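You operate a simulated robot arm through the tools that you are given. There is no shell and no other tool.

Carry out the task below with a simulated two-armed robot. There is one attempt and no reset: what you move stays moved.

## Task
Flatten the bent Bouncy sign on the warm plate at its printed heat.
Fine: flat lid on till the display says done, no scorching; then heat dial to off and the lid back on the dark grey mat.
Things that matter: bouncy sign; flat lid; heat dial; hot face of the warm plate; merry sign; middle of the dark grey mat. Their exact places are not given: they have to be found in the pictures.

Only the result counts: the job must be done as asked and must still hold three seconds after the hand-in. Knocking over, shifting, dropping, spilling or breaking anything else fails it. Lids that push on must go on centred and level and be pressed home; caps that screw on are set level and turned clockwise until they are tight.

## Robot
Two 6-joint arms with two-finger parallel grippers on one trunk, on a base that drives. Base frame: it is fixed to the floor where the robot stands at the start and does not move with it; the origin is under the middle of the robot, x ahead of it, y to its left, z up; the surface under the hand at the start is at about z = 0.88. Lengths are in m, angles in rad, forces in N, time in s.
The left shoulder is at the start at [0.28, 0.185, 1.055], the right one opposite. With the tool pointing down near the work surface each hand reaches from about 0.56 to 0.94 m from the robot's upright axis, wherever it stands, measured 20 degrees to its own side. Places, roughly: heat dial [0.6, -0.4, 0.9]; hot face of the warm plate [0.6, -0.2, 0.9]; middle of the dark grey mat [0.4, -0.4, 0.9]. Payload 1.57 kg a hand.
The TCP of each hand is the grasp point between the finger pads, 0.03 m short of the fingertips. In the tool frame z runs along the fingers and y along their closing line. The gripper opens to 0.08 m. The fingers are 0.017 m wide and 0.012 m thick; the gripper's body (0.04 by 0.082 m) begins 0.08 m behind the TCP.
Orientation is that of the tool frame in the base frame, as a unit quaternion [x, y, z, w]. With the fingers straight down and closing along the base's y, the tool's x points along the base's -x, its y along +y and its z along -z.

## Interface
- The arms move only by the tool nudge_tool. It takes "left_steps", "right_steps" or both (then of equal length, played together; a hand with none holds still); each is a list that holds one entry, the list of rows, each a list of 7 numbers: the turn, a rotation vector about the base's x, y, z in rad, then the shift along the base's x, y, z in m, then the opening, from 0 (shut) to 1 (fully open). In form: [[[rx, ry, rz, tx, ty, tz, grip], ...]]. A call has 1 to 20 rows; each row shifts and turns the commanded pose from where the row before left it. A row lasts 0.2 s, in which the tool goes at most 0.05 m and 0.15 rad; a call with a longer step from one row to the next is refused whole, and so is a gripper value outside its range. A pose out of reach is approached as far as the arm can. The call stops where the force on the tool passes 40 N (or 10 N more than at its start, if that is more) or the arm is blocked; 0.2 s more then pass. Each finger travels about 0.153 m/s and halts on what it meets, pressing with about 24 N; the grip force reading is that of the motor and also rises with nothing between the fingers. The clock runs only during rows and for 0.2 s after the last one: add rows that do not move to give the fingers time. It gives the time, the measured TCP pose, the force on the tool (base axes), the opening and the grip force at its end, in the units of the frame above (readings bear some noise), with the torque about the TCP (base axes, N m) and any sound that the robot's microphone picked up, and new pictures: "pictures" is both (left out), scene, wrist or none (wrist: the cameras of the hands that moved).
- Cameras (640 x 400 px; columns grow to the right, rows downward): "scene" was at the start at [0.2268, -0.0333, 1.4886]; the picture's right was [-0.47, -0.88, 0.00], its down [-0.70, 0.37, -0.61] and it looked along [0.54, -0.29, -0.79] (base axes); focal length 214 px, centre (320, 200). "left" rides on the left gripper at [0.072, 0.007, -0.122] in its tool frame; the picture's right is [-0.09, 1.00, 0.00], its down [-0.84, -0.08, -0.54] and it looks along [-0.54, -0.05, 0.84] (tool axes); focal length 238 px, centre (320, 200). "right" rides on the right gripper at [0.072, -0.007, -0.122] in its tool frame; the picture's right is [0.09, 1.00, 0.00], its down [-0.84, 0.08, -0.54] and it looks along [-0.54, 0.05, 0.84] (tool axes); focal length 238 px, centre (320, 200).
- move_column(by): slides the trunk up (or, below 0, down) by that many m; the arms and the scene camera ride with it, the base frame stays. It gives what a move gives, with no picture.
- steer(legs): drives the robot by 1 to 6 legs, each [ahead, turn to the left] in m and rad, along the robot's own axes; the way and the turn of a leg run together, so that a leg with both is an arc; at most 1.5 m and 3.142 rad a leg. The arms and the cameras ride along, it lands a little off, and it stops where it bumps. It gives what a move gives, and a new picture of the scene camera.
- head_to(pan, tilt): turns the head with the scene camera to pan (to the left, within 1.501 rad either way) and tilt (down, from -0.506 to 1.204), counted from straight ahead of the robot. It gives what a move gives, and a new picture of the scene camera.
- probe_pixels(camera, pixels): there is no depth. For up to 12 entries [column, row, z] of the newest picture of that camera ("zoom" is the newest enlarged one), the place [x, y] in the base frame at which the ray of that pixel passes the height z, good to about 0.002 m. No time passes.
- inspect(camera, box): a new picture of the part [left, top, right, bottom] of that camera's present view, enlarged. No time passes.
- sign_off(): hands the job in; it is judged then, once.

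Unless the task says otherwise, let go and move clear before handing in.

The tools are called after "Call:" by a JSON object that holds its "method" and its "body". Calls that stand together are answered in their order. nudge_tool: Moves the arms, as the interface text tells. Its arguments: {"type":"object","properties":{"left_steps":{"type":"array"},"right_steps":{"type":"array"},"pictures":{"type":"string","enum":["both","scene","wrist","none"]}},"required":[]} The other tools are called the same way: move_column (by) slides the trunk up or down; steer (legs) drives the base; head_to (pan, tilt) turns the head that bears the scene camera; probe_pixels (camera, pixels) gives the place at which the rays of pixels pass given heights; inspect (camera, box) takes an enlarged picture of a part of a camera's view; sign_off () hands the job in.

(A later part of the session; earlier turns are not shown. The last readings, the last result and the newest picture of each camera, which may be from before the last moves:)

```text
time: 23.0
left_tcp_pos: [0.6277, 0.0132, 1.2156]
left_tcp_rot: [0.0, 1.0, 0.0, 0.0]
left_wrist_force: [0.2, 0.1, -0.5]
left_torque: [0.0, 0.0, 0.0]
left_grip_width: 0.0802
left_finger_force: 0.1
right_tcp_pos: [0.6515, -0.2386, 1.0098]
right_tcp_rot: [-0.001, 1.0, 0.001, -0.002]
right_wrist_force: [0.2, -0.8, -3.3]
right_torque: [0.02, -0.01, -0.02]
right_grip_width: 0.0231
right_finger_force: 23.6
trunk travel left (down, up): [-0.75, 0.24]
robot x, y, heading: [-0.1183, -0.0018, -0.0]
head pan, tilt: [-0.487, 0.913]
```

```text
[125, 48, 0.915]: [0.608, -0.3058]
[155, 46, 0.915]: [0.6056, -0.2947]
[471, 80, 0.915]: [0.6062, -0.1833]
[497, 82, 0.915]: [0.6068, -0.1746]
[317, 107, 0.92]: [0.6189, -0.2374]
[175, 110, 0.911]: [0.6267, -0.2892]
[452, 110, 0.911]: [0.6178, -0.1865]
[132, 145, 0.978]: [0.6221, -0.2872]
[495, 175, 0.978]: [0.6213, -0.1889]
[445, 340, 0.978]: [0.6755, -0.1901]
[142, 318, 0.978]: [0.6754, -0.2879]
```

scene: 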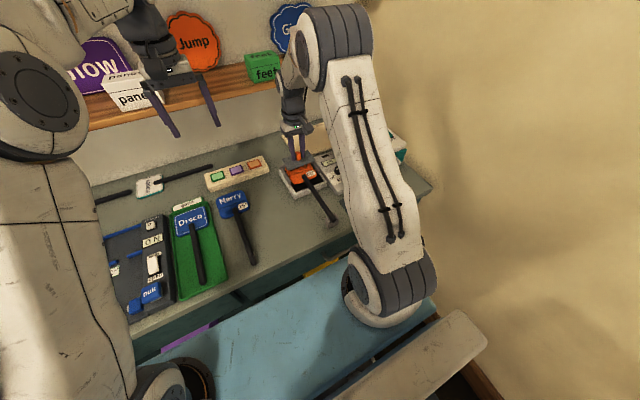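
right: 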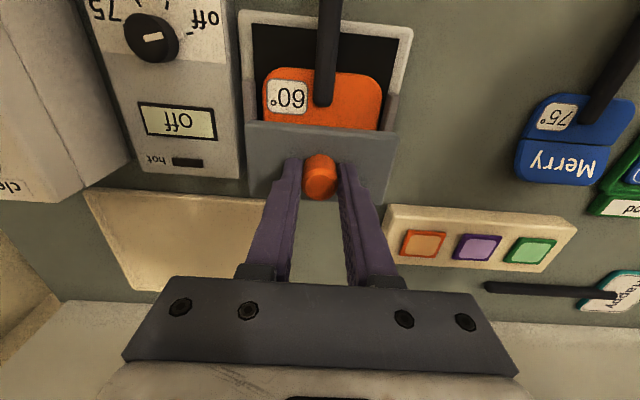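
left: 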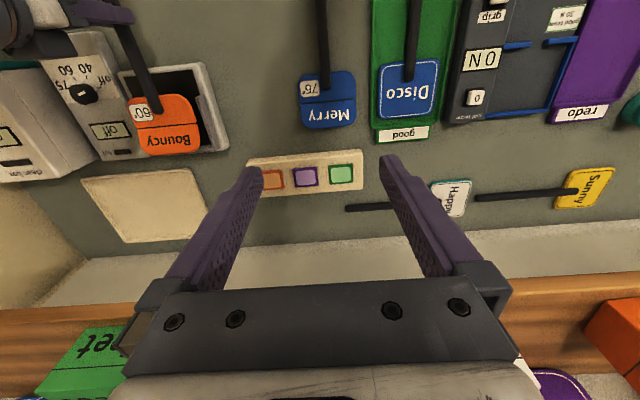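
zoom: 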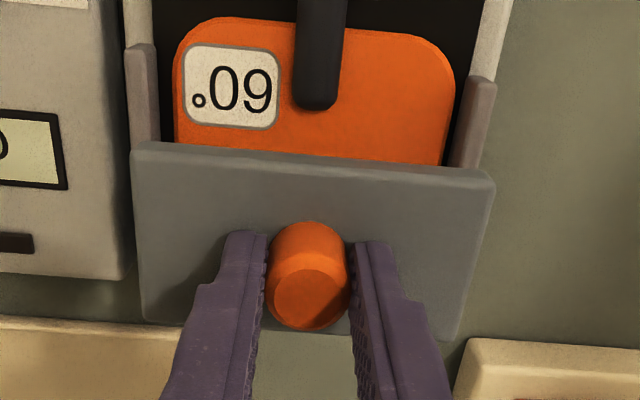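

The fence is centred at y = -0.239 and matches the lid; the lid's near edge is only 3 mm from the handle tip. I'll go 5 mm forward and lower to just above the bent sign.

Call:
{"method": "nudge_tool", "body": {"right_steps": [[[0, 0, 0, 0.005, 0, -0.01, 0], [0, 0, 0, 0, 0, -0.01, 0], [0, 0, 0, 0, 0, -0.005, 0], [0, 0, 0, 0, 0, 0, 0]]], "pictures": "both"}}

Call:
{"method": "inspect", "body": {"camera": "left", "box": [90, 40, 270, 180]}}

Call:
{"method": "inspect", "body": {"camera": "right", "box": [230, 60, 420, 230]}}

Call:
{"method": "inspect", "body": {"camera": "scene", "box": [270, 140, 350, 210]}}

```text
time: 24.0
left_tcp_pos: [0.6279, 0.0116, 1.2141]
left_tcp_rot: [-0.001, 1.0, 0.0, 0.001]
left_wrist_force: [0.7, -1.0, 0.1]
left_torque: [0.03, 0.02, -0.03]
left_grip_width: 0.0799
left_finger_force: 0.1
right_tcp_pos: [0.6577, -0.2376, 0.9844]
right_tcp_rot: [-0.001, 1.0, 0.0, -0.002]
right_wrist_force: [0.5, -0.1, -2.9]
right_torque: [-0.01, 0.02, -0.01]
right_grip_width: 0.0228
right_finger_force: 23.7
trunk travel left (down, up): [-0.75, 0.24]
robot x, y, heading: [-0.125, 0.0004, 0.0]
head pan, tilt: [-0.487, 0.913]
```

scene: 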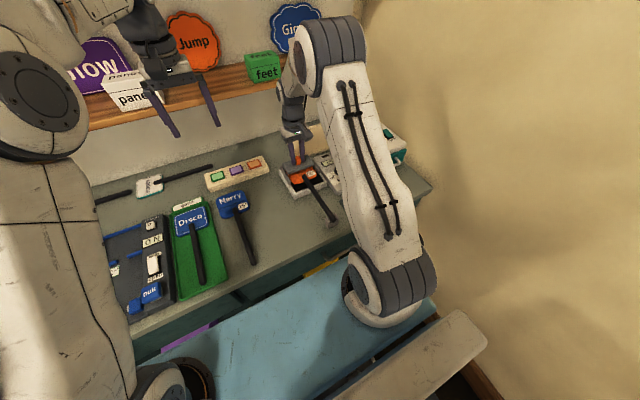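
right: 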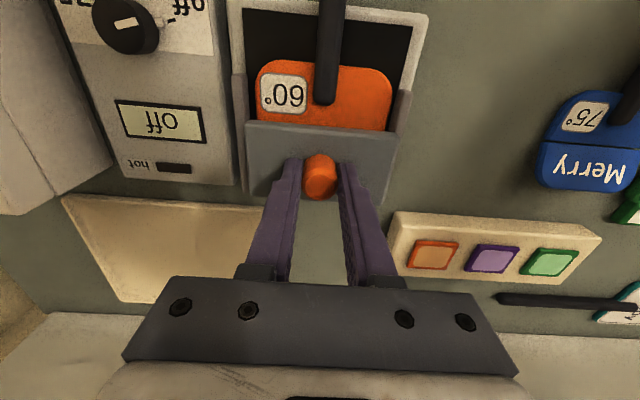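

```text
2.86 times, centred on (180, 110) of left
```

zoom: 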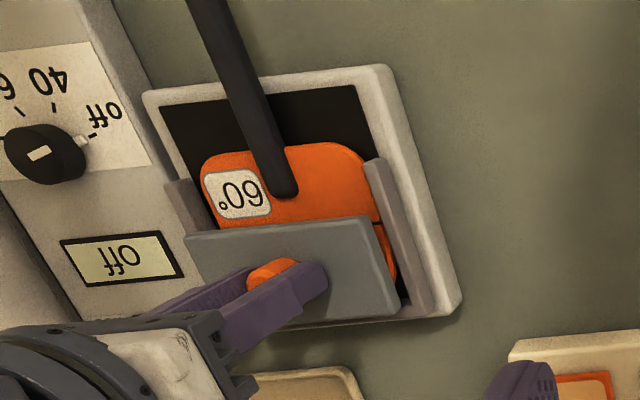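

```text
2.35 times, centred on (325, 145) of right
```

zoom: 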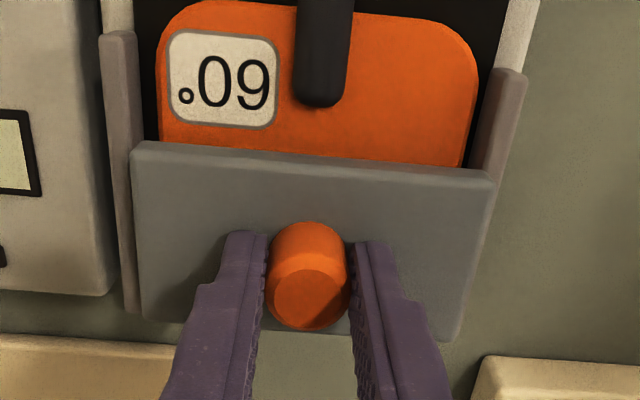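

```text
5.71 times, centred on (310, 175) of scene
```

zoom: 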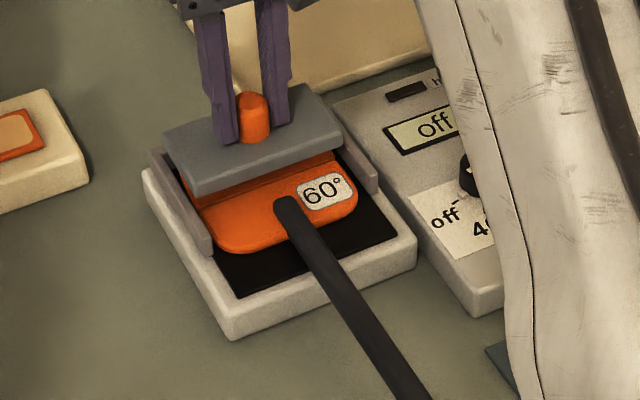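

The lid is lined up between the fence arms. I'll lower in 3 mm steps and watch the force for contact with the bent part.

Call:
{"method": "nudge_tool", "body": {"right_steps": [[[0, 0, 0, 0, 0, -0.003, 0], [0, 0, 0, 0, 0, -0.003, 0], [0, 0, 0, 0, 0, -0.003, 0], [0, 0, 0, 0, 0, 0, 0]]], "pictures": "wrist"}}

Call:
{"method": "inspect", "body": {"camera": "left", "box": [90, 40, 270, 180]}}

Call:
{"method": "inspect", "body": {"camera": "scene", "box": [270, 140, 350, 210]}}

```text
time: 25.0
left_tcp_pos: [0.6278, 0.0119, 1.216]
left_tcp_rot: [0.0, 1.0, -0.001, 0.0]
left_wrist_force: [0.2, 0.5, 0.3]
left_torque: [-0.01, 0.0, 0.02]
left_grip_width: 0.0797
left_finger_force: 0.0
right_tcp_pos: [0.6585, -0.2385, 0.9764]
right_tcp_rot: [0.0, 1.0, 0.001, -0.002]
right_wrist_force: [0.5, -0.1, -2.4]
right_torque: [-0.01, 0.02, 0.01]
right_grip_width: 0.0231
right_finger_force: 23.6
trunk travel left (down, up): [-0.75, 0.24]
robot x, y, heading: [-0.1192, 0.0013, 0.001]
head pan, tilt: [-0.487, 0.913]
```

right: 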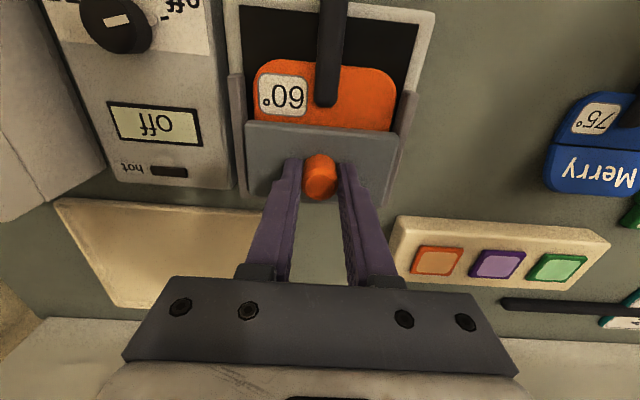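

```text
2.86 times, centred on (180, 110) of left
```

zoom: 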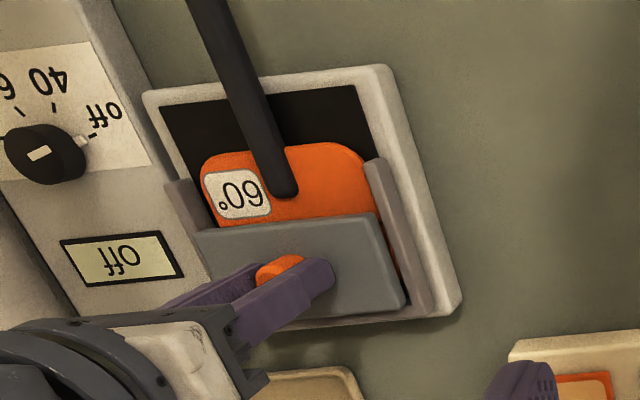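

```text
5.71 times, centred on (310, 175) of scene
```

zoom: 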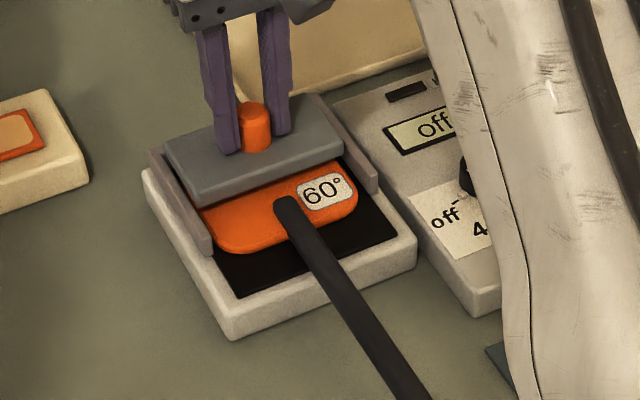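

No clear contact yet at TCP z = 0.976. I'll lower another 9 mm.

Call:
{"method": "nudge_tool", "body": {"right_steps": [[[0, 0, 0, 0, 0, -0.003, 0], [0, 0, 0, 0, 0, -0.003, 0], [0, 0, 0, 0, 0, -0.003, 0], [0, 0, 0, 0, 0, 0, 0]]], "pictures": "wrist"}}

Call:
{"method": "inspect", "body": {"camera": "left", "box": [90, 40, 270, 180]}}

Call:
{"method": "inspect", "body": {"camera": "scene", "box": [270, 140, 350, 210]}}

```text
time: 26.0
left_tcp_pos: [0.6282, 0.0143, 1.2147]
left_tcp_rot: [0.0, 1.0, 0.0, 0.0]
left_wrist_force: [0.1, 0.3, 0.0]
left_torque: [0.02, 0.01, 0.0]
left_grip_width: 0.08
left_finger_force: 0.0
right_tcp_pos: [0.6577, -0.2398, 0.9677]
right_tcp_rot: [0.0, 1.0, 0.001, -0.001]
right_wrist_force: [-1.0, 1.3, 2.7]
right_torque: [0.01, 0.1, 0.0]
right_grip_width: 0.0229
right_finger_force: 23.9
trunk travel left (down, up): [-0.75, 0.24]
robot x, y, heading: [-0.1166, 0.0003, -0.002]
head pan, tilt: [-0.487, 0.913]
```

right: 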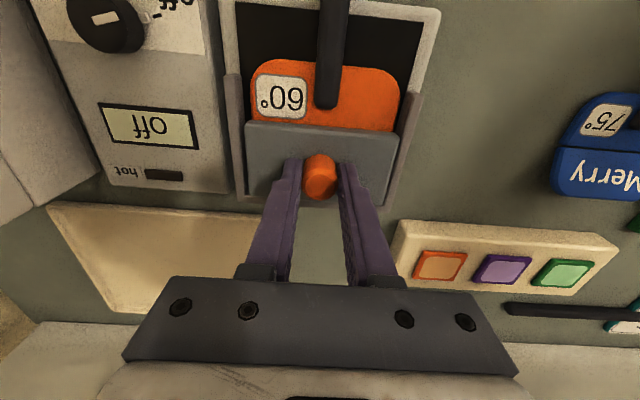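

```text
2.86 times, centred on (180, 110) of left
```

zoom: 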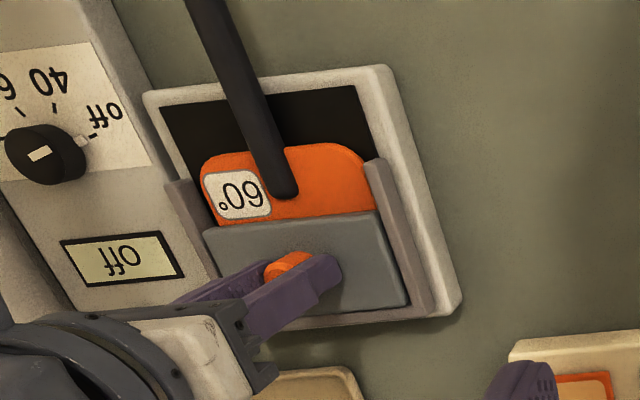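

```text
5.71 times, centred on (310, 175) of scene
```

zoom: 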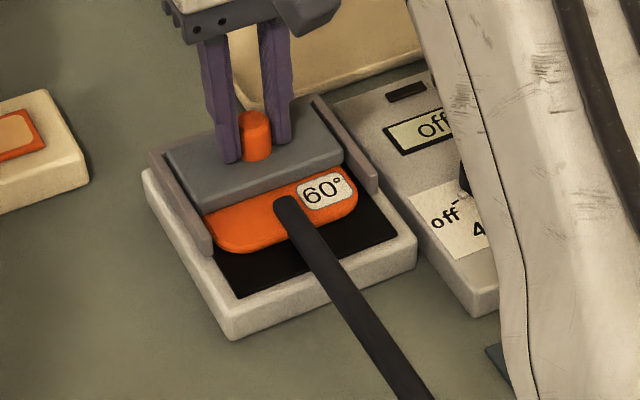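

Contact began: the force went from -3 N to +2.7 N at TCP z = 0.968, about 12 mm above the flat position. I'll lower another 3 mm to feel how stiff the bend is.

Call:
{"method": "nudge_tool", "body": {"right_steps": [[[0, 0, 0, 0, 0.0005, -0.0015, 0], [0, 0, 0, 0, 0, -0.0015, 0], [0, 0, 0, 0, 0, 0, 0]]], "pictures": "wrist"}}

Call:
{"method": "inspect", "body": {"camera": "left", "box": [110, 60, 240, 165]}}

Call:
{"method": "inspect", "body": {"camera": "scene", "box": [280, 150, 340, 205]}}

```text
time: 26.8
left_tcp_pos: [0.6285, 0.0118, 1.216]
left_tcp_rot: [0.0, 1.0, 0.0, 0.0]
left_wrist_force: [-0.9, 0.3, 0.1]
left_torque: [0.01, -0.01, 0.0]
left_grip_width: 0.0799
left_finger_force: 0.0
right_tcp_pos: [0.6596, -0.2387, 0.9667]
right_tcp_rot: [0.0, 1.0, 0.0, 0.001]
right_wrist_force: [-3.9, -1.1, 23.4]
right_torque: [0.0, 0.12, 0.0]
right_grip_width: 0.0231
right_finger_force: 24.3
trunk travel left (down, up): [-0.75, 0.24]
robot x, y, heading: [-0.1219, -0.0009, 0.002]
head pan, tilt: [-0.487, 0.913]
```

right: 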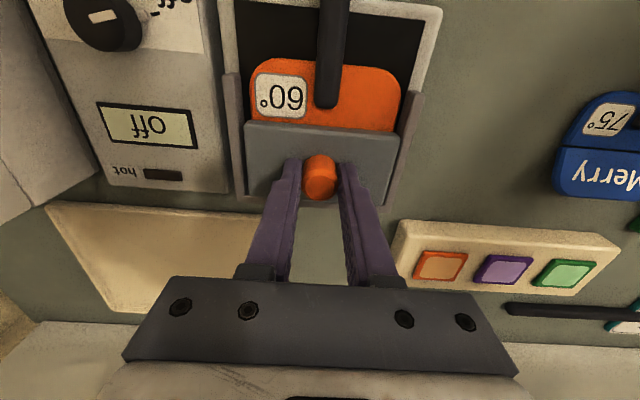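

```text
3.81 times, centred on (175, 112) of left
```

zoom: 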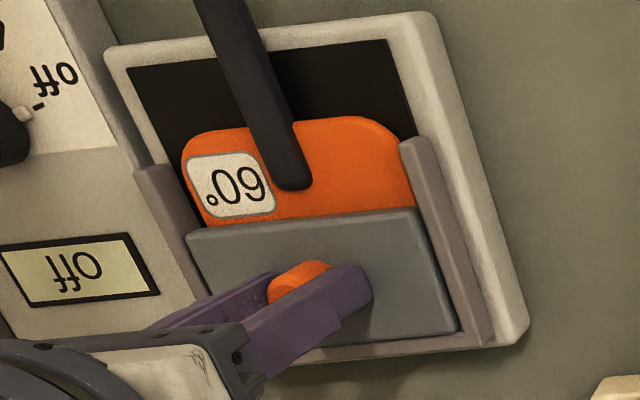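

```text
7.27 times, centred on (310, 178) of scene
```

zoom: 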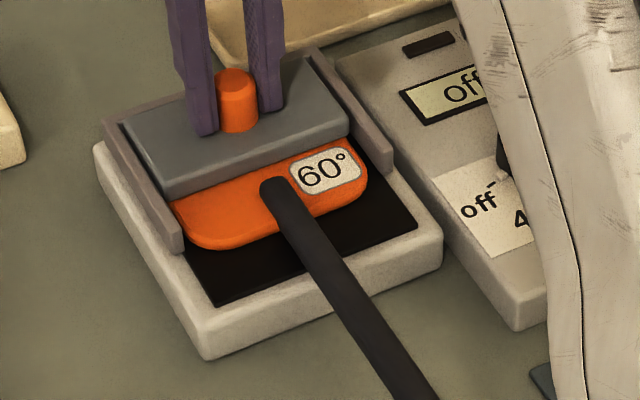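

The cold sign is stiff: 23 N for about 1 mm, with the lid bottom roughly 9 mm above its flat position and between the fence arms. I'll ease off to a light touch and release the knob to see how the lid rests.

Call:
{"method": "nudge_tool", "body": {"right_steps": [[[0, 0, 0, 0, 0, 0.0015, 0], [0, 0, 0, 0, 0, 0.001, 0], [0, 0, 0, 0, 0, 0, 0.3], [0, 0, 0, 0, 0, 0, 0.38], [0, 0, 0, 0, 0, 0, 0.45], [0, 0, 0, 0, 0, 0, 0.5], [0, 0, 0, 0, 0, 0, 0.5]]], "pictures": "both"}}

Call:
{"method": "inspect", "body": {"camera": "left", "box": [110, 60, 240, 165]}}

Call:
{"method": "inspect", "body": {"camera": "scene", "box": [280, 150, 340, 205]}}

Call:
{"method": "inspect", "body": {"camera": "right", "box": [210, 40, 420, 230]}}

```text
time: 28.4
left_tcp_pos: [0.6291, 0.0128, 1.2157]
left_tcp_rot: [0.0, 1.0, 0.0, -0.001]
left_wrist_force: [0.0, 0.6, -0.3]
left_torque: [0.0, -0.01, 0.0]
left_grip_width: 0.0802
left_finger_force: 0.2
right_tcp_pos: [0.6576, -0.2386, 0.9669]
right_tcp_rot: [0.0, 1.0, 0.001, -0.002]
right_wrist_force: [-0.5, 0.0, 0.2]
right_torque: [0.0, -0.01, 0.02]
right_grip_width: 0.0398
right_finger_force: 0.1
trunk travel left (down, up): [-0.75, 0.24]
robot x, y, heading: [-0.118, 0.0036, -0.0]
head pan, tilt: [-0.487, 0.913]
```

scene: 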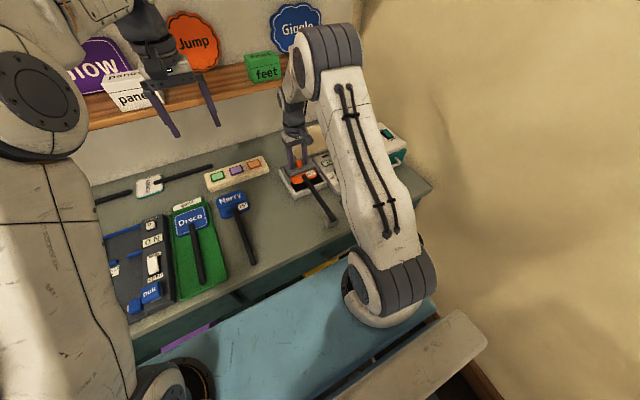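
right: 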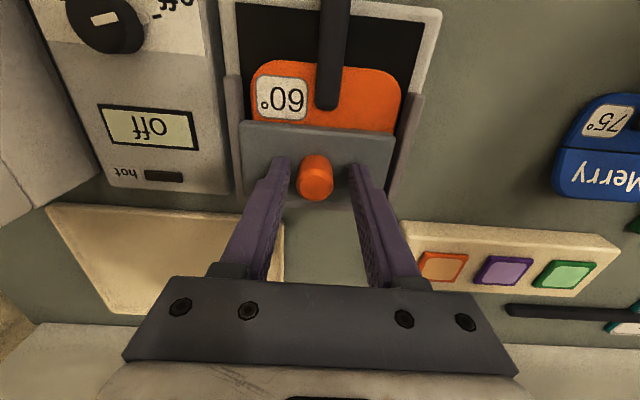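

```text
3.81 times, centred on (175, 112) of left
```

zoom: 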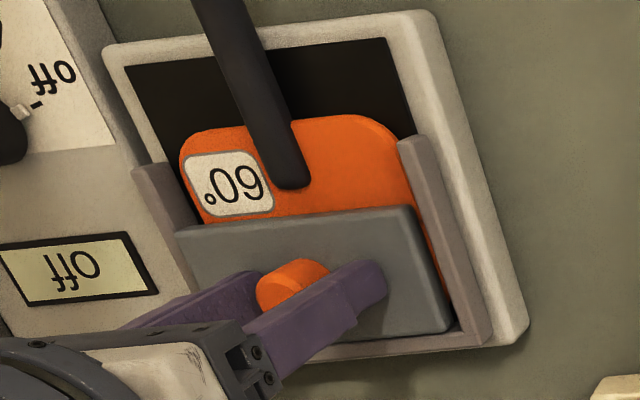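

```text
7.27 times, centred on (310, 178) of scene
```

zoom: 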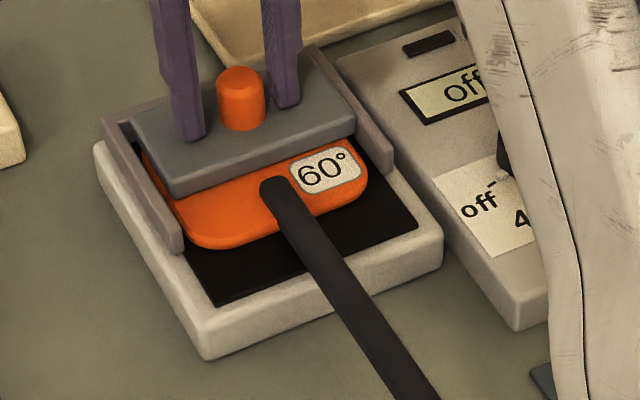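

```text
2.11 times, centred on (315, 135) of right
```

zoom: 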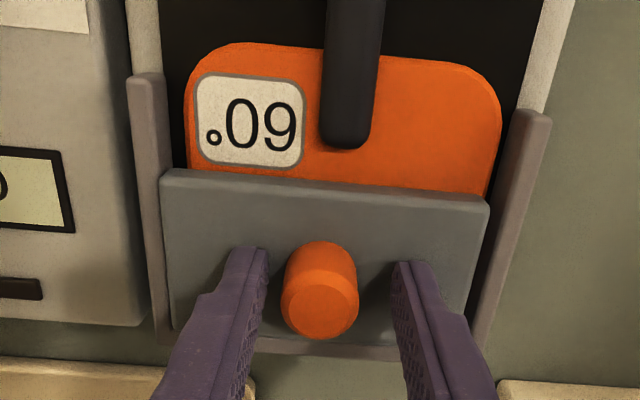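

The lid now rests on the bent sign between the fence arms, tilted slightly with its far side up, and it moved about 3 mm towards -y on release. I'll probe the lid's edges against the arms.

Call:
{"method": "probe_pixels", "body": {"camera": "zoom", "pixels": [[162, 172, 0.928], [489, 202, 0.928], [470, 340, 0.938], [170, 325, 0.938], [164, 100, 0.915], [520, 112, 0.915], [165, 172, 0.924], [320, 310, 0.955], [345, 148, 0.92], [168, 340, 0.915], [485, 345, 0.915]]}}

```text
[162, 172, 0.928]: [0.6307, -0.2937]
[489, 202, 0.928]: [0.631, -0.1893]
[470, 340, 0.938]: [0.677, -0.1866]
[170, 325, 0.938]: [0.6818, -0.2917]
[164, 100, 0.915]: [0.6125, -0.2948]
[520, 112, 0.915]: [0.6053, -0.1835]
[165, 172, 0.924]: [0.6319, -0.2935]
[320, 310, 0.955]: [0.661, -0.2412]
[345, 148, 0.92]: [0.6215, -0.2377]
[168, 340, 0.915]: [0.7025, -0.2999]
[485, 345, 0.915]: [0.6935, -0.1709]
```

The lid sits about 2.4 mm too far towards -y (left edge 1 mm from the arm). I'll nudge the knob +y with the -y finger by about 2.5 mm and back the finger off.

Call:
{"method": "nudge_tool", "body": {"right_steps": [[[0, 0, 0, 0, 0.004, 0, 0.5], [0, 0, 0, 0, 0.002, 0, 0.5], [0, 0, 0, 0, 0.0015, 0, 0.5], [0, 0, 0, 0, 0, 0, 0.5], [0, 0, 0, 0, -0.004, 0, 0.5], [0, 0, 0, 0, 0, 0, 0.5]]], "pictures": "wrist"}}

Call:
{"method": "inspect", "body": {"camera": "right", "box": [210, 40, 420, 230]}}

Call:
{"method": "probe_pixels", "body": {"camera": "zoom", "pixels": [[162, 172, 0.928], [489, 202, 0.928]]}}

```text
time: 29.8
left_tcp_pos: [0.6273, 0.0126, 1.2158]
left_tcp_rot: [0.0, 1.0, 0.0, 0.0]
left_wrist_force: [-0.6, 0.5, 0.4]
left_torque: [-0.02, 0.0, 0.0]
left_grip_width: 0.08
left_finger_force: 0.0
right_tcp_pos: [0.6588, -0.2353, 0.9664]
right_tcp_rot: [0.0, 1.0, 0.001, -0.002]
right_wrist_force: [0.1, -0.3, -0.1]
right_torque: [0.01, -0.01, 0.0]
right_grip_width: 0.04
right_finger_force: 0.0
trunk travel left (down, up): [-0.75, 0.24]
robot x, y, heading: [-0.1218, 0.0011, -0.001]
head pan, tilt: [-0.487, 0.913]
```

right: 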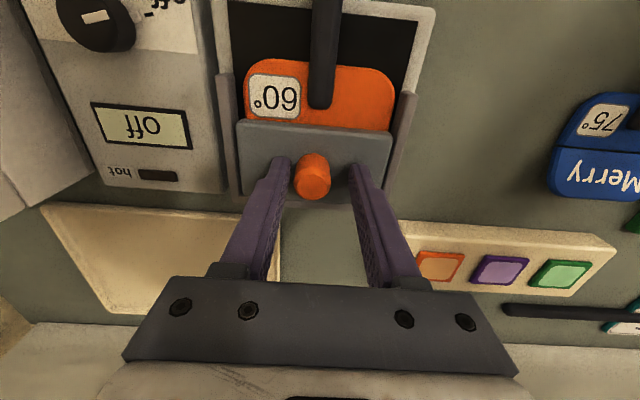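

```text
2.11 times, centred on (315, 135) of right
```

zoom: 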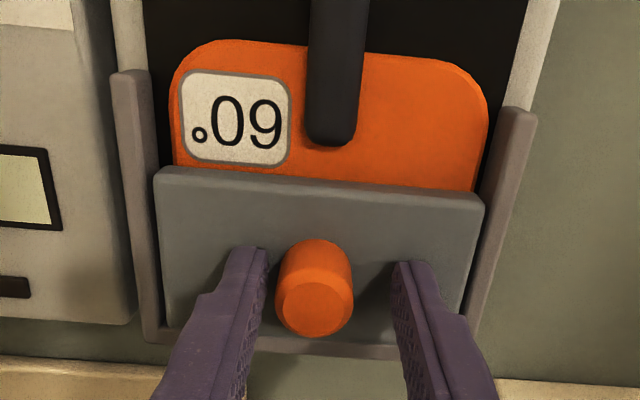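

```text
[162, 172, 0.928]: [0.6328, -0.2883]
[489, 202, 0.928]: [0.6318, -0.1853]
```

The lid is now centred at y≈-0.2384 between the arms. I'll raise the hand clear and look at the dial again from the left camera for an exact centre.

Call:
{"method": "nudge_tool", "body": {"right_steps": [[[0, 0, 0, 0, -0.0025, 0.003, 0.5], [0, 0, 0, 0, 0, 0.02, 0.5], [0, 0, 0, 0, 0, 0.04, 0.5], [0, 0, 0, -0.03, -0.02, 0.01, 0.6], [0, 0, 0, -0.04, -0.03, 0, 0.6], [0, 0, 0, -0.04, -0.03, 0, 0.6], [0, 0, 0, -0.04, -0.03, 0, 0.6], [0, 0, 0, -0.02, -0.02, 0, 0.6], [0, 0, 0, 0, 0, 0, 0.6]]], "pictures": "both"}}

Call:
{"method": "inspect", "body": {"camera": "left", "box": [40, 50, 240, 170]}}

Call:
{"method": "inspect", "body": {"camera": "right", "box": [260, 160, 440, 290]}}

Call:
{"method": "inspect", "body": {"camera": "scene", "box": [270, 140, 370, 220]}}

```text
time: 31.8
left_tcp_pos: [0.6286, 0.0117, 1.2149]
left_tcp_rot: [0.0, 1.0, 0.0, 0.0]
left_wrist_force: [-1.0, 1.0, 1.1]
left_torque: [0.0, 0.0, 0.01]
left_grip_width: 0.08
left_finger_force: 0.0
right_tcp_pos: [0.4895, -0.3664, 1.0383]
right_tcp_rot: [0.001, 1.0, 0.001, -0.001]
right_wrist_force: [0.3, -0.2, 0.1]
right_torque: [0.0, -0.01, -0.02]
right_grip_width: 0.0481
right_finger_force: 0.1
trunk travel left (down, up): [-0.75, 0.24]
robot x, y, heading: [-0.1211, 0.003, 0.001]
head pan, tilt: [-0.487, 0.913]
```

scene: 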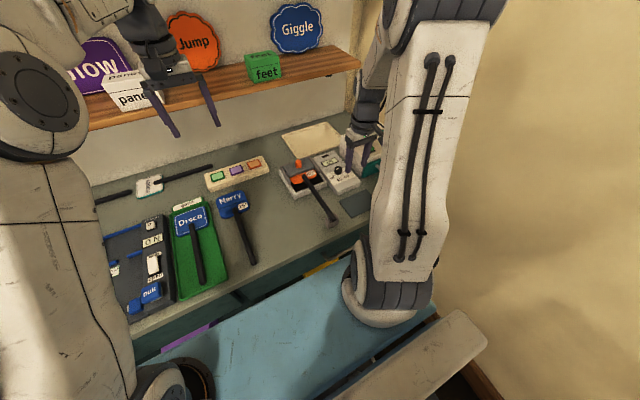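
right: 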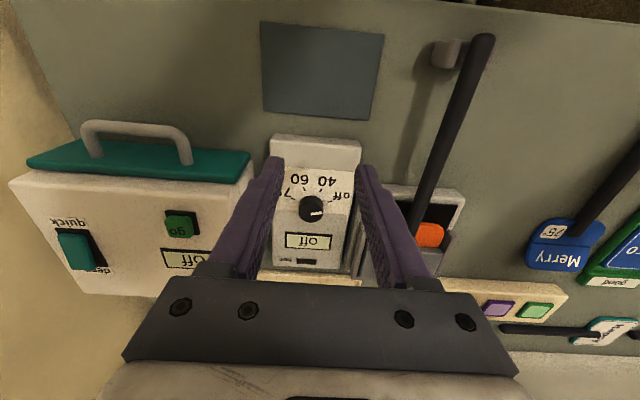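

```text
3.20 times, centred on (140, 110) of left
```

zoom: 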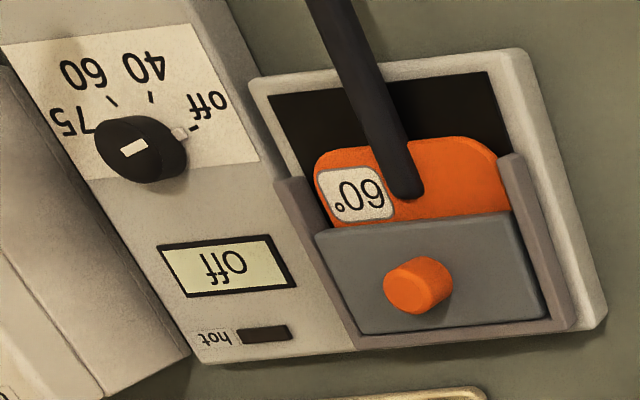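

```text
3.08 times, centred on (350, 225) of right
```

zoom: 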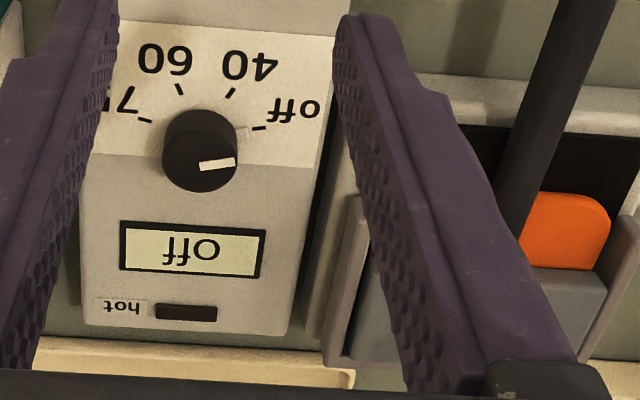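

```text
5.00 times, centred on (320, 180) of scene
```

zoom: 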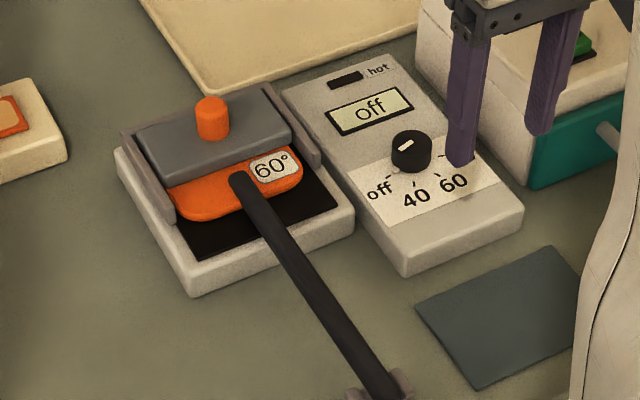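

The lid rests squarely in the fence on the sign. I'll triangulate the dial's centre from all three cameras.

Call:
{"method": "probe_pixels", "body": {"camera": "right", "pixels": [[311, 212, 0.925], [311, 212, 0.915], [329.9, 201.6, 0.905], [320.8, 190.3, 0.905], [304.5, 189, 0.905], [293.2, 199, 0.905], [329.9, 201.6, 0.9], [293.2, 199, 0.9]]}}

Call:
{"method": "probe_pixels", "body": {"camera": "left", "pixels": [[81.9, 95.3, 0.925], [81.9, 95.3, 0.915], [101.6, 87.2, 0.905], [101.6, 87.2, 0.895]]}}

Call:
{"method": "probe_pixels", "body": {"camera": "scene", "pixels": [[338.2, 169, 0.925], [338.2, 169, 0.915]]}}

```text
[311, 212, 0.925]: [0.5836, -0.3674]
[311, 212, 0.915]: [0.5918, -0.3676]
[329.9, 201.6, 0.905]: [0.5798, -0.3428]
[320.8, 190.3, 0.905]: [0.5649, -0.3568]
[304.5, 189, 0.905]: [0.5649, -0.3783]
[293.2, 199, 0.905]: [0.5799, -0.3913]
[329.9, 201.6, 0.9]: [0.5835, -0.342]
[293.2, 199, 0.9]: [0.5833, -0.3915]
```

```text
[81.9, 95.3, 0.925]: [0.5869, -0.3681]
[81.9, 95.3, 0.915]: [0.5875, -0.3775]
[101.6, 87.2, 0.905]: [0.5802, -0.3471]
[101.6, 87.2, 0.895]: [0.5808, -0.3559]
```

```text
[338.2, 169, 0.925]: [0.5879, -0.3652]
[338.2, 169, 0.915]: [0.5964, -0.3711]
```

The dial centre is (0.585, -0.367), top at z≈0.926 and panel at ≈0.909. I'll move over it while pre-turning the hand by -0.85 rad about z, so the turn to 60 stays well inside the wrist's range.

Call:
{"method": "nudge_tool", "body": {"right_steps": [[[0, 0, -0.1417, 0.016, 0, 0, 0.6], [0, 0, -0.1417, 0.016, 0, 0, 0.6], [0, 0, -0.1417, 0.016, 0, 0, 0.6], [0, 0, -0.1417, 0.016, 0, 0, 0.6], [0, 0, -0.1417, 0.016, 0, 0, 0.6], [0, 0, -0.1415, 0.0155, -0.001, 0, 0.6], [0, 0, 0, 0, 0, -0.03, 0.6], [0, 0, 0, 0, 0, -0.02, 0.6], [0, 0, 0, 0, 0, 0, 0.6]]], "pictures": "both"}}

Call:
{"method": "inspect", "body": {"camera": "right", "box": [200, 60, 440, 260]}}

Call:
{"method": "inspect", "body": {"camera": "scene", "box": [280, 130, 380, 220]}}

Call:
{"method": "inspect", "body": {"camera": "left", "box": [0, 30, 240, 180]}}

```text
time: 33.8
left_tcp_pos: [0.6285, 0.0131, 1.2155]
left_tcp_rot: [0.0, 1.0, 0.001, 0.0]
left_wrist_force: [0.0, 0.0, -0.2]
left_torque: [-0.01, -0.01, 0.02]
left_grip_width: 0.0799
left_finger_force: 0.1
right_tcp_pos: [0.5824, -0.3681, 0.9888]
right_tcp_rot: [0.413, 0.911, 0.002, -0.001]
right_wrist_force: [0.1, -0.3, 0.3]
right_torque: [-0.02, 0.01, 0.0]
right_grip_width: 0.0478
right_finger_force: 0.0
trunk travel left (down, up): [-0.75, 0.24]
robot x, y, heading: [-0.1206, -0.0026, -0.002]
head pan, tilt: [-0.487, 0.913]
```

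scene: 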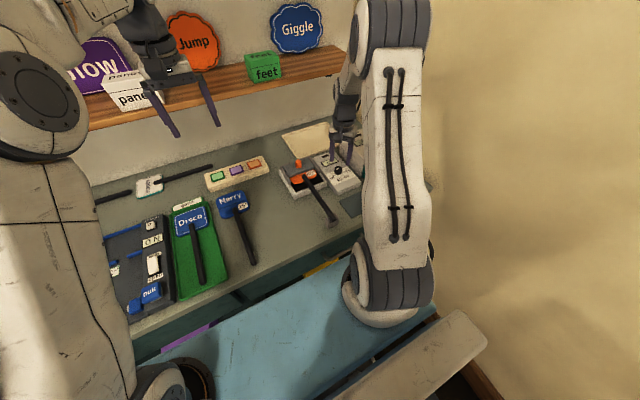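
right: 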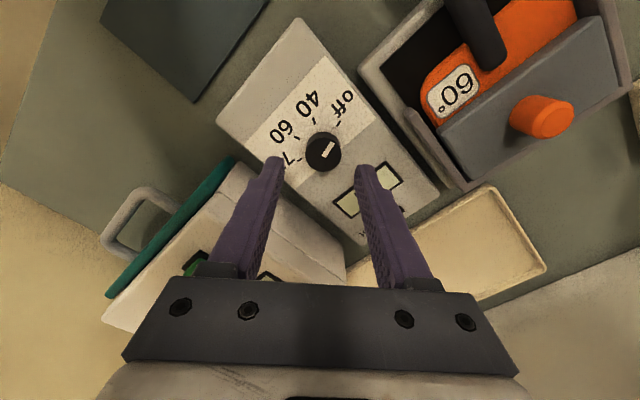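

```text
2.00 times, centred on (320, 160) of right
```

zoom: 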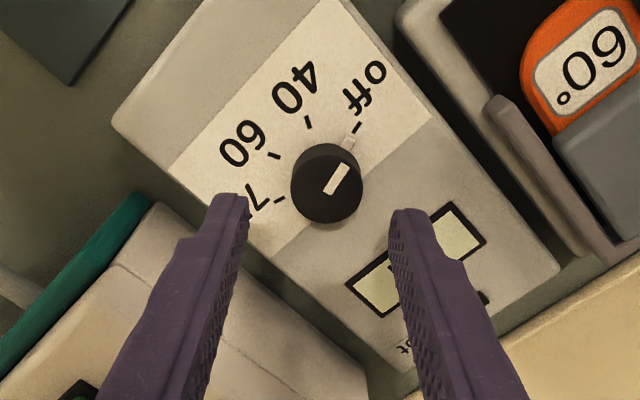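

```text
4.44 times, centred on (330, 175) of scene
```

zoom: 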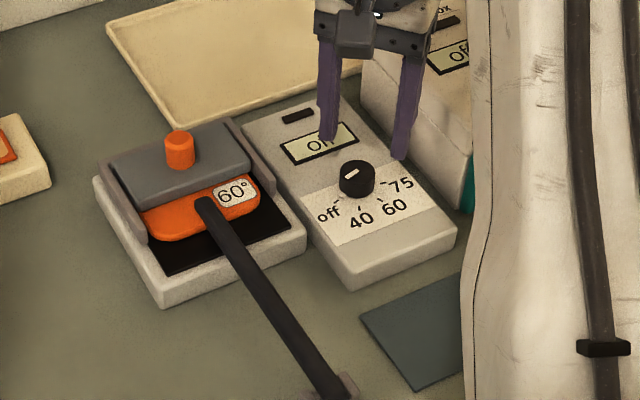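

```text
2.67 times, centred on (120, 105) of left
```

zoom: 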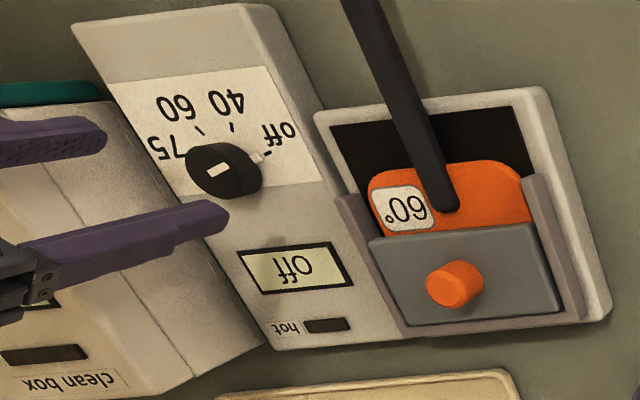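

The dial sits between the opened fingers and its nub (345,140 in the enlargement) is clear of them. I'll probe the dial and ticks again for the exact centre and angles.

Call:
{"method": "probe_pixels", "body": {"camera": "right", "pixels": [[323.5, 155.5, 0.926], [338.5, 123.5, 0.909], [314, 121, 0.909], [296.5, 137.5, 0.909], [300.5, 159.5, 0.909], [335, 129, 0.912], [328, 150, 0.926], [325, 156, 0.926]]}}

```text
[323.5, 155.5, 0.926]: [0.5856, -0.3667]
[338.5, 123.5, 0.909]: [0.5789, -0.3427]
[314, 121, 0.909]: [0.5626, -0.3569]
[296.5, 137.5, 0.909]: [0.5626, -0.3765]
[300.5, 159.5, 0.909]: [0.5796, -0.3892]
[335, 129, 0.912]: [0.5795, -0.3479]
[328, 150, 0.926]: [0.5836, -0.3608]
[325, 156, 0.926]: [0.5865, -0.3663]
```

The dial centre is at (0.5853, -0.367). I'll shift about +3 mm in x and descend to TCP z ≈ 0.944.

Call:
{"method": "nudge_tool", "body": {"right_steps": [[[0, 0, 0, 0.003, 0.001, -0.01, 0.6], [0, 0, 0, 0, 0, -0.02, 0.6], [0, 0, 0, 0, 0, -0.01, 0.6], [0, 0, 0, 0, 0, -0.004, 0.6], [0, 0, 0, 0, 0, 0, 0.6]]], "pictures": "wrist"}}

Call:
{"method": "inspect", "body": {"camera": "right", "box": [200, 60, 440, 260]}}

Call:
{"method": "inspect", "body": {"camera": "left", "box": [0, 30, 240, 180]}}

```text
time: 35.0
left_tcp_pos: [0.6281, 0.012, 1.2152]
left_tcp_rot: [0.0, 1.0, 0.0, 0.001]
left_wrist_force: [-0.4, 0.6, 0.7]
left_torque: [0.0, 0.02, 0.01]
left_grip_width: 0.0798
left_finger_force: 0.1
right_tcp_pos: [0.5855, -0.3677, 0.9457]
right_tcp_rot: [0.413, 0.911, 0.001, -0.001]
right_wrist_force: [0.5, 0.6, 0.4]
right_torque: [-0.01, 0.03, 0.01]
right_grip_width: 0.0478
right_finger_force: 0.1
trunk travel left (down, up): [-0.75, 0.24]
robot x, y, heading: [-0.1238, 0.0011, -0.004]
head pan, tilt: [-0.487, 0.913]
```

right: 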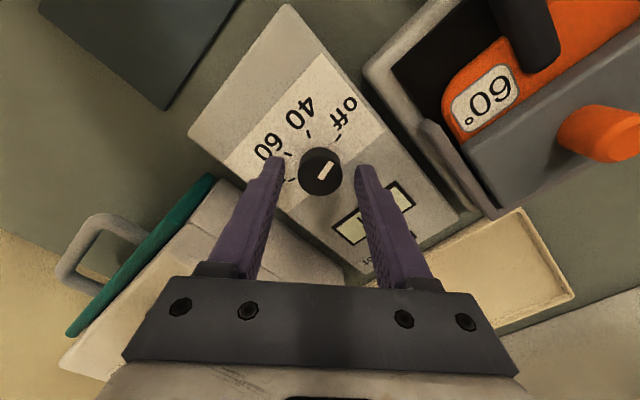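

```text
2.00 times, centred on (320, 160) of right
```

zoom: 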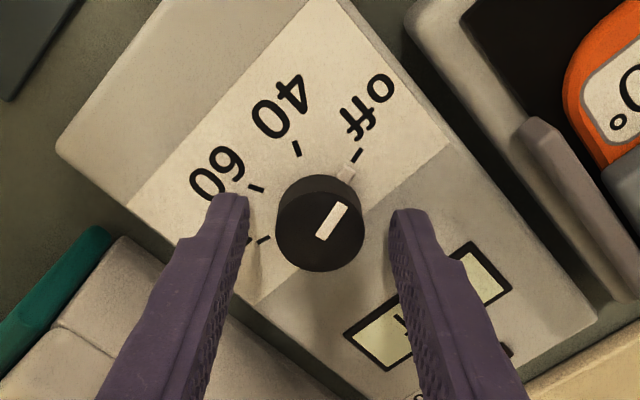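

```text
2.67 times, centred on (120, 105) of left
```

zoom: 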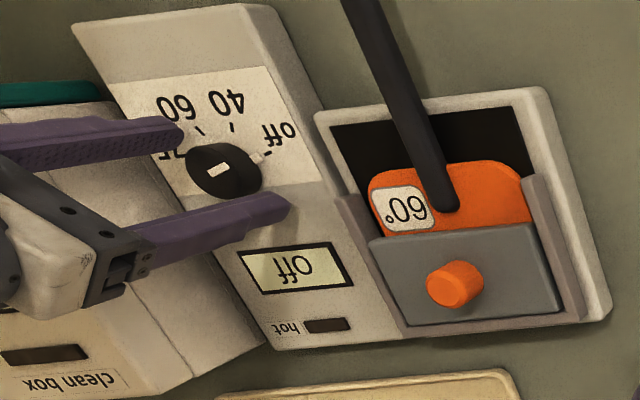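

The dial is centred between the fingers. I'll close on it, lowering 1.5 mm.

Call:
{"method": "nudge_tool", "body": {"right_steps": [[[0, 0, 0, 0, 0, -0.0015, 0.5], [0, 0, 0, 0, 0, 0, 0.4], [0, 0, 0, 0, 0, 0, 0.3], [0, 0, 0, 0, 0, 0, 0.2], [0, 0, 0, 0, 0, 0, 0.2]]], "pictures": "wrist"}}

Call:
{"method": "inspect", "body": {"camera": "right", "box": [200, 60, 440, 260]}}

Call:
{"method": "inspect", "body": {"camera": "left", "box": [0, 30, 240, 180]}}

```text
time: 36.2
left_tcp_pos: [0.628, 0.0126, 1.2154]
left_tcp_rot: [0.0, 1.0, 0.0, 0.0]
left_wrist_force: [-0.4, -0.1, -0.6]
left_torque: [-0.01, -0.02, 0.02]
left_grip_width: 0.0802
left_finger_force: 0.0
right_tcp_pos: [0.5853, -0.368, 0.9451]
right_tcp_rot: [0.412, 0.911, 0.002, -0.001]
right_wrist_force: [-1.9, -1.5, 1.2]
right_torque: [-0.11, 0.06, 0.07]
right_grip_width: 0.0291
right_finger_force: 39.2
trunk travel left (down, up): [-0.75, 0.24]
robot x, y, heading: [-0.1215, 0.0005, -0.001]
head pan, tilt: [-0.487, 0.913]
```

right: 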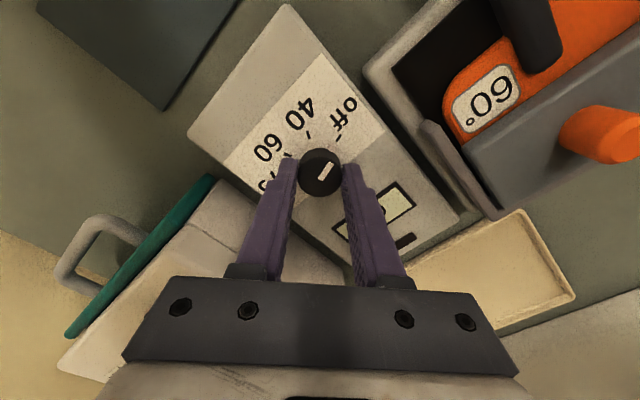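

```text
2.00 times, centred on (320, 160) of right
```

zoom: 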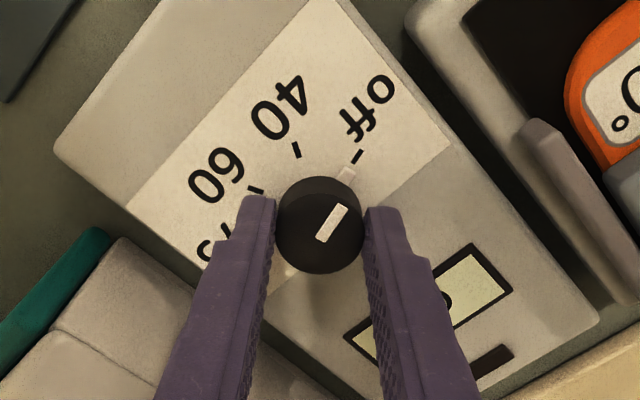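

```text
2.67 times, centred on (120, 105) of left
```

zoom: 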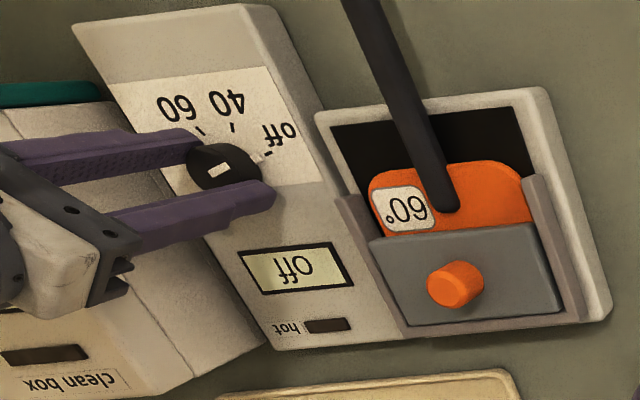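

The dial is held. I'll turn +0.9 rad about z first and check pointer and display.

Call:
{"method": "nudge_tool", "body": {"right_steps": [[[0, 0, 0.1, 0, 0, 0, 0.2], [0, 0, 0.15, 0, 0, 0, 0.2], [0, 0, 0.15, 0, 0, 0, 0.2], [0, 0, 0.15, 0, 0, 0, 0.2], [0, 0, 0.15, 0, 0, 0, 0.2], [0, 0, 0.1, 0, 0, 0, 0.2], [0, 0, 0.1, 0, 0, 0, 0.2], [0, 0, 0, 0, 0, 0, 0.2]]], "pictures": "wrist"}}

Call:
{"method": "inspect", "body": {"camera": "right", "box": [200, 60, 440, 260]}}

Call:
{"method": "inspect", "body": {"camera": "left", "box": [0, 30, 240, 180]}}

```text
time: 38.0
left_tcp_pos: [0.6282, 0.0114, 1.2159]
left_tcp_rot: [0.0, 1.0, 0.0, 0.0]
left_wrist_force: [0.0, 0.1, 0.4]
left_torque: [0.0, -0.02, -0.02]
left_grip_width: 0.0801
left_finger_force: 0.1
right_tcp_pos: [0.586, -0.3683, 0.9442]
right_tcp_rot: [-0.026, 1.0, 0.001, -0.003]
right_wrist_force: [-11.2, -6.9, 9.6]
right_torque: [-0.16, 0.55, -0.02]
right_grip_width: 0.0292
right_finger_force: 38.5
trunk travel left (down, up): [-0.75, 0.24]
robot x, y, heading: [-0.1206, 0.0032, -0.002]
head pan, tilt: [-0.487, 0.913]
```

right: 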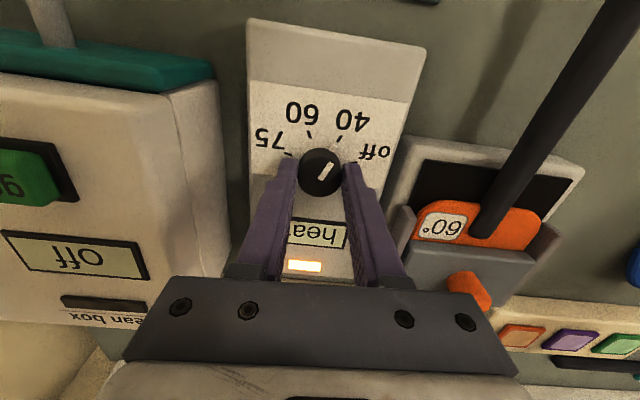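

```text
2.00 times, centred on (320, 160) of right
```

zoom: 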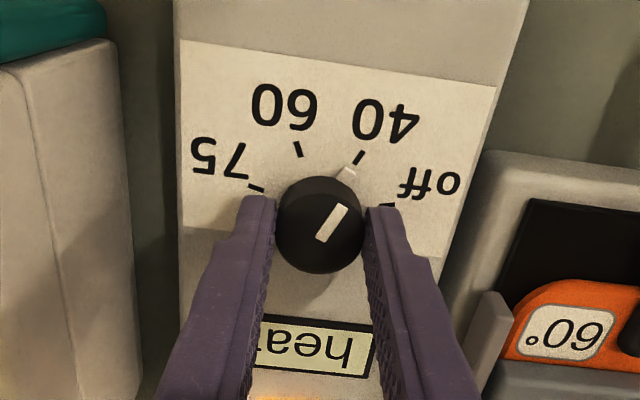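

```text
2.67 times, centred on (120, 105) of left
```

zoom: 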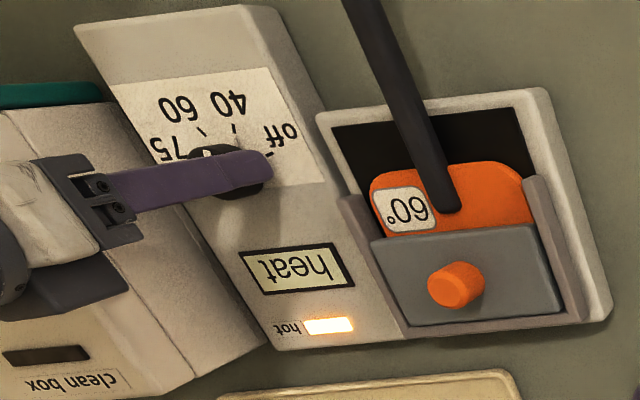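

The nub now points at 40 and the display reads "heat" with the hot lamp on. I'll turn another 0.87 rad to reach 60 and ease the sideways load slightly.

Call:
{"method": "nudge_tool", "body": {"right_steps": [[[0, 0, 0.15, -0.0005, -0.0003, 0, 0.2], [0, 0, 0.15, -0.0005, -0.0003, 0, 0.2], [0, 0, 0.15, 0, 0, 0, 0.2], [0, 0, 0.15, 0, 0, 0, 0.2], [0, 0, 0.15, 0, 0, 0, 0.2], [0, 0, 0.12, 0, 0, 0, 0.2], [0, 0, 0, 0, 0, 0, 0.2]]], "pictures": "wrist"}}

Call:
{"method": "inspect", "body": {"camera": "right", "box": [200, 60, 440, 260]}}

Call:
{"method": "inspect", "body": {"camera": "left", "box": [0, 30, 240, 180]}}

```text
time: 39.6
left_tcp_pos: [0.6281, 0.0123, 1.215]
left_tcp_rot: [0.0, 1.0, 0.0, -0.001]
left_wrist_force: [0.0, 0.1, 0.5]
left_torque: [0.04, 0.0, -0.03]
left_grip_width: 0.0801
left_finger_force: 0.0
right_tcp_pos: [0.5859, -0.3681, 0.9437]
right_tcp_rot: [-0.444, 0.896, 0.0, -0.001]
right_wrist_force: [0.0, -6.6, 5.4]
right_torque: [0.26, -0.37, -0.01]
right_grip_width: 0.0291
right_finger_force: 39.4
trunk travel left (down, up): [-0.75, 0.24]
robot x, y, heading: [-0.1227, 0.0023, -0.0]
head pan, tilt: [-0.487, 0.913]
```

right: 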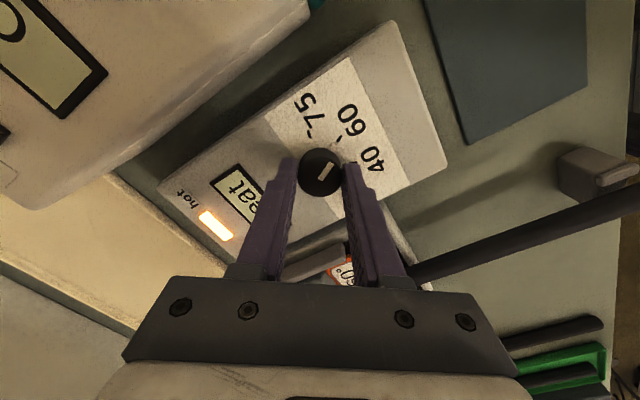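

```text
2.00 times, centred on (320, 160) of right
```

zoom: 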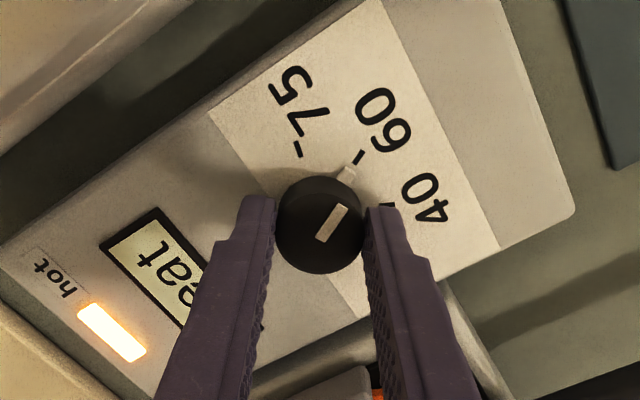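

```text
2.67 times, centred on (120, 105) of left
```

zoom: 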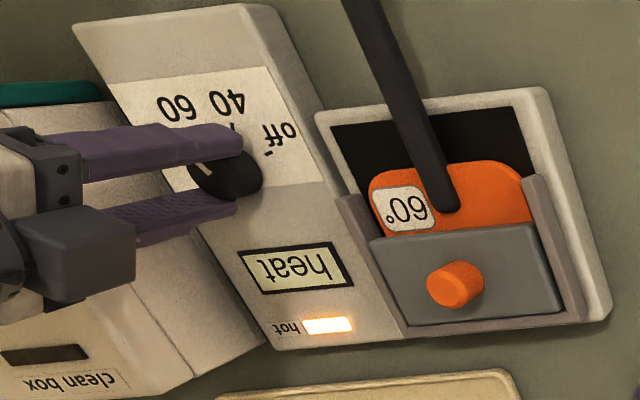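

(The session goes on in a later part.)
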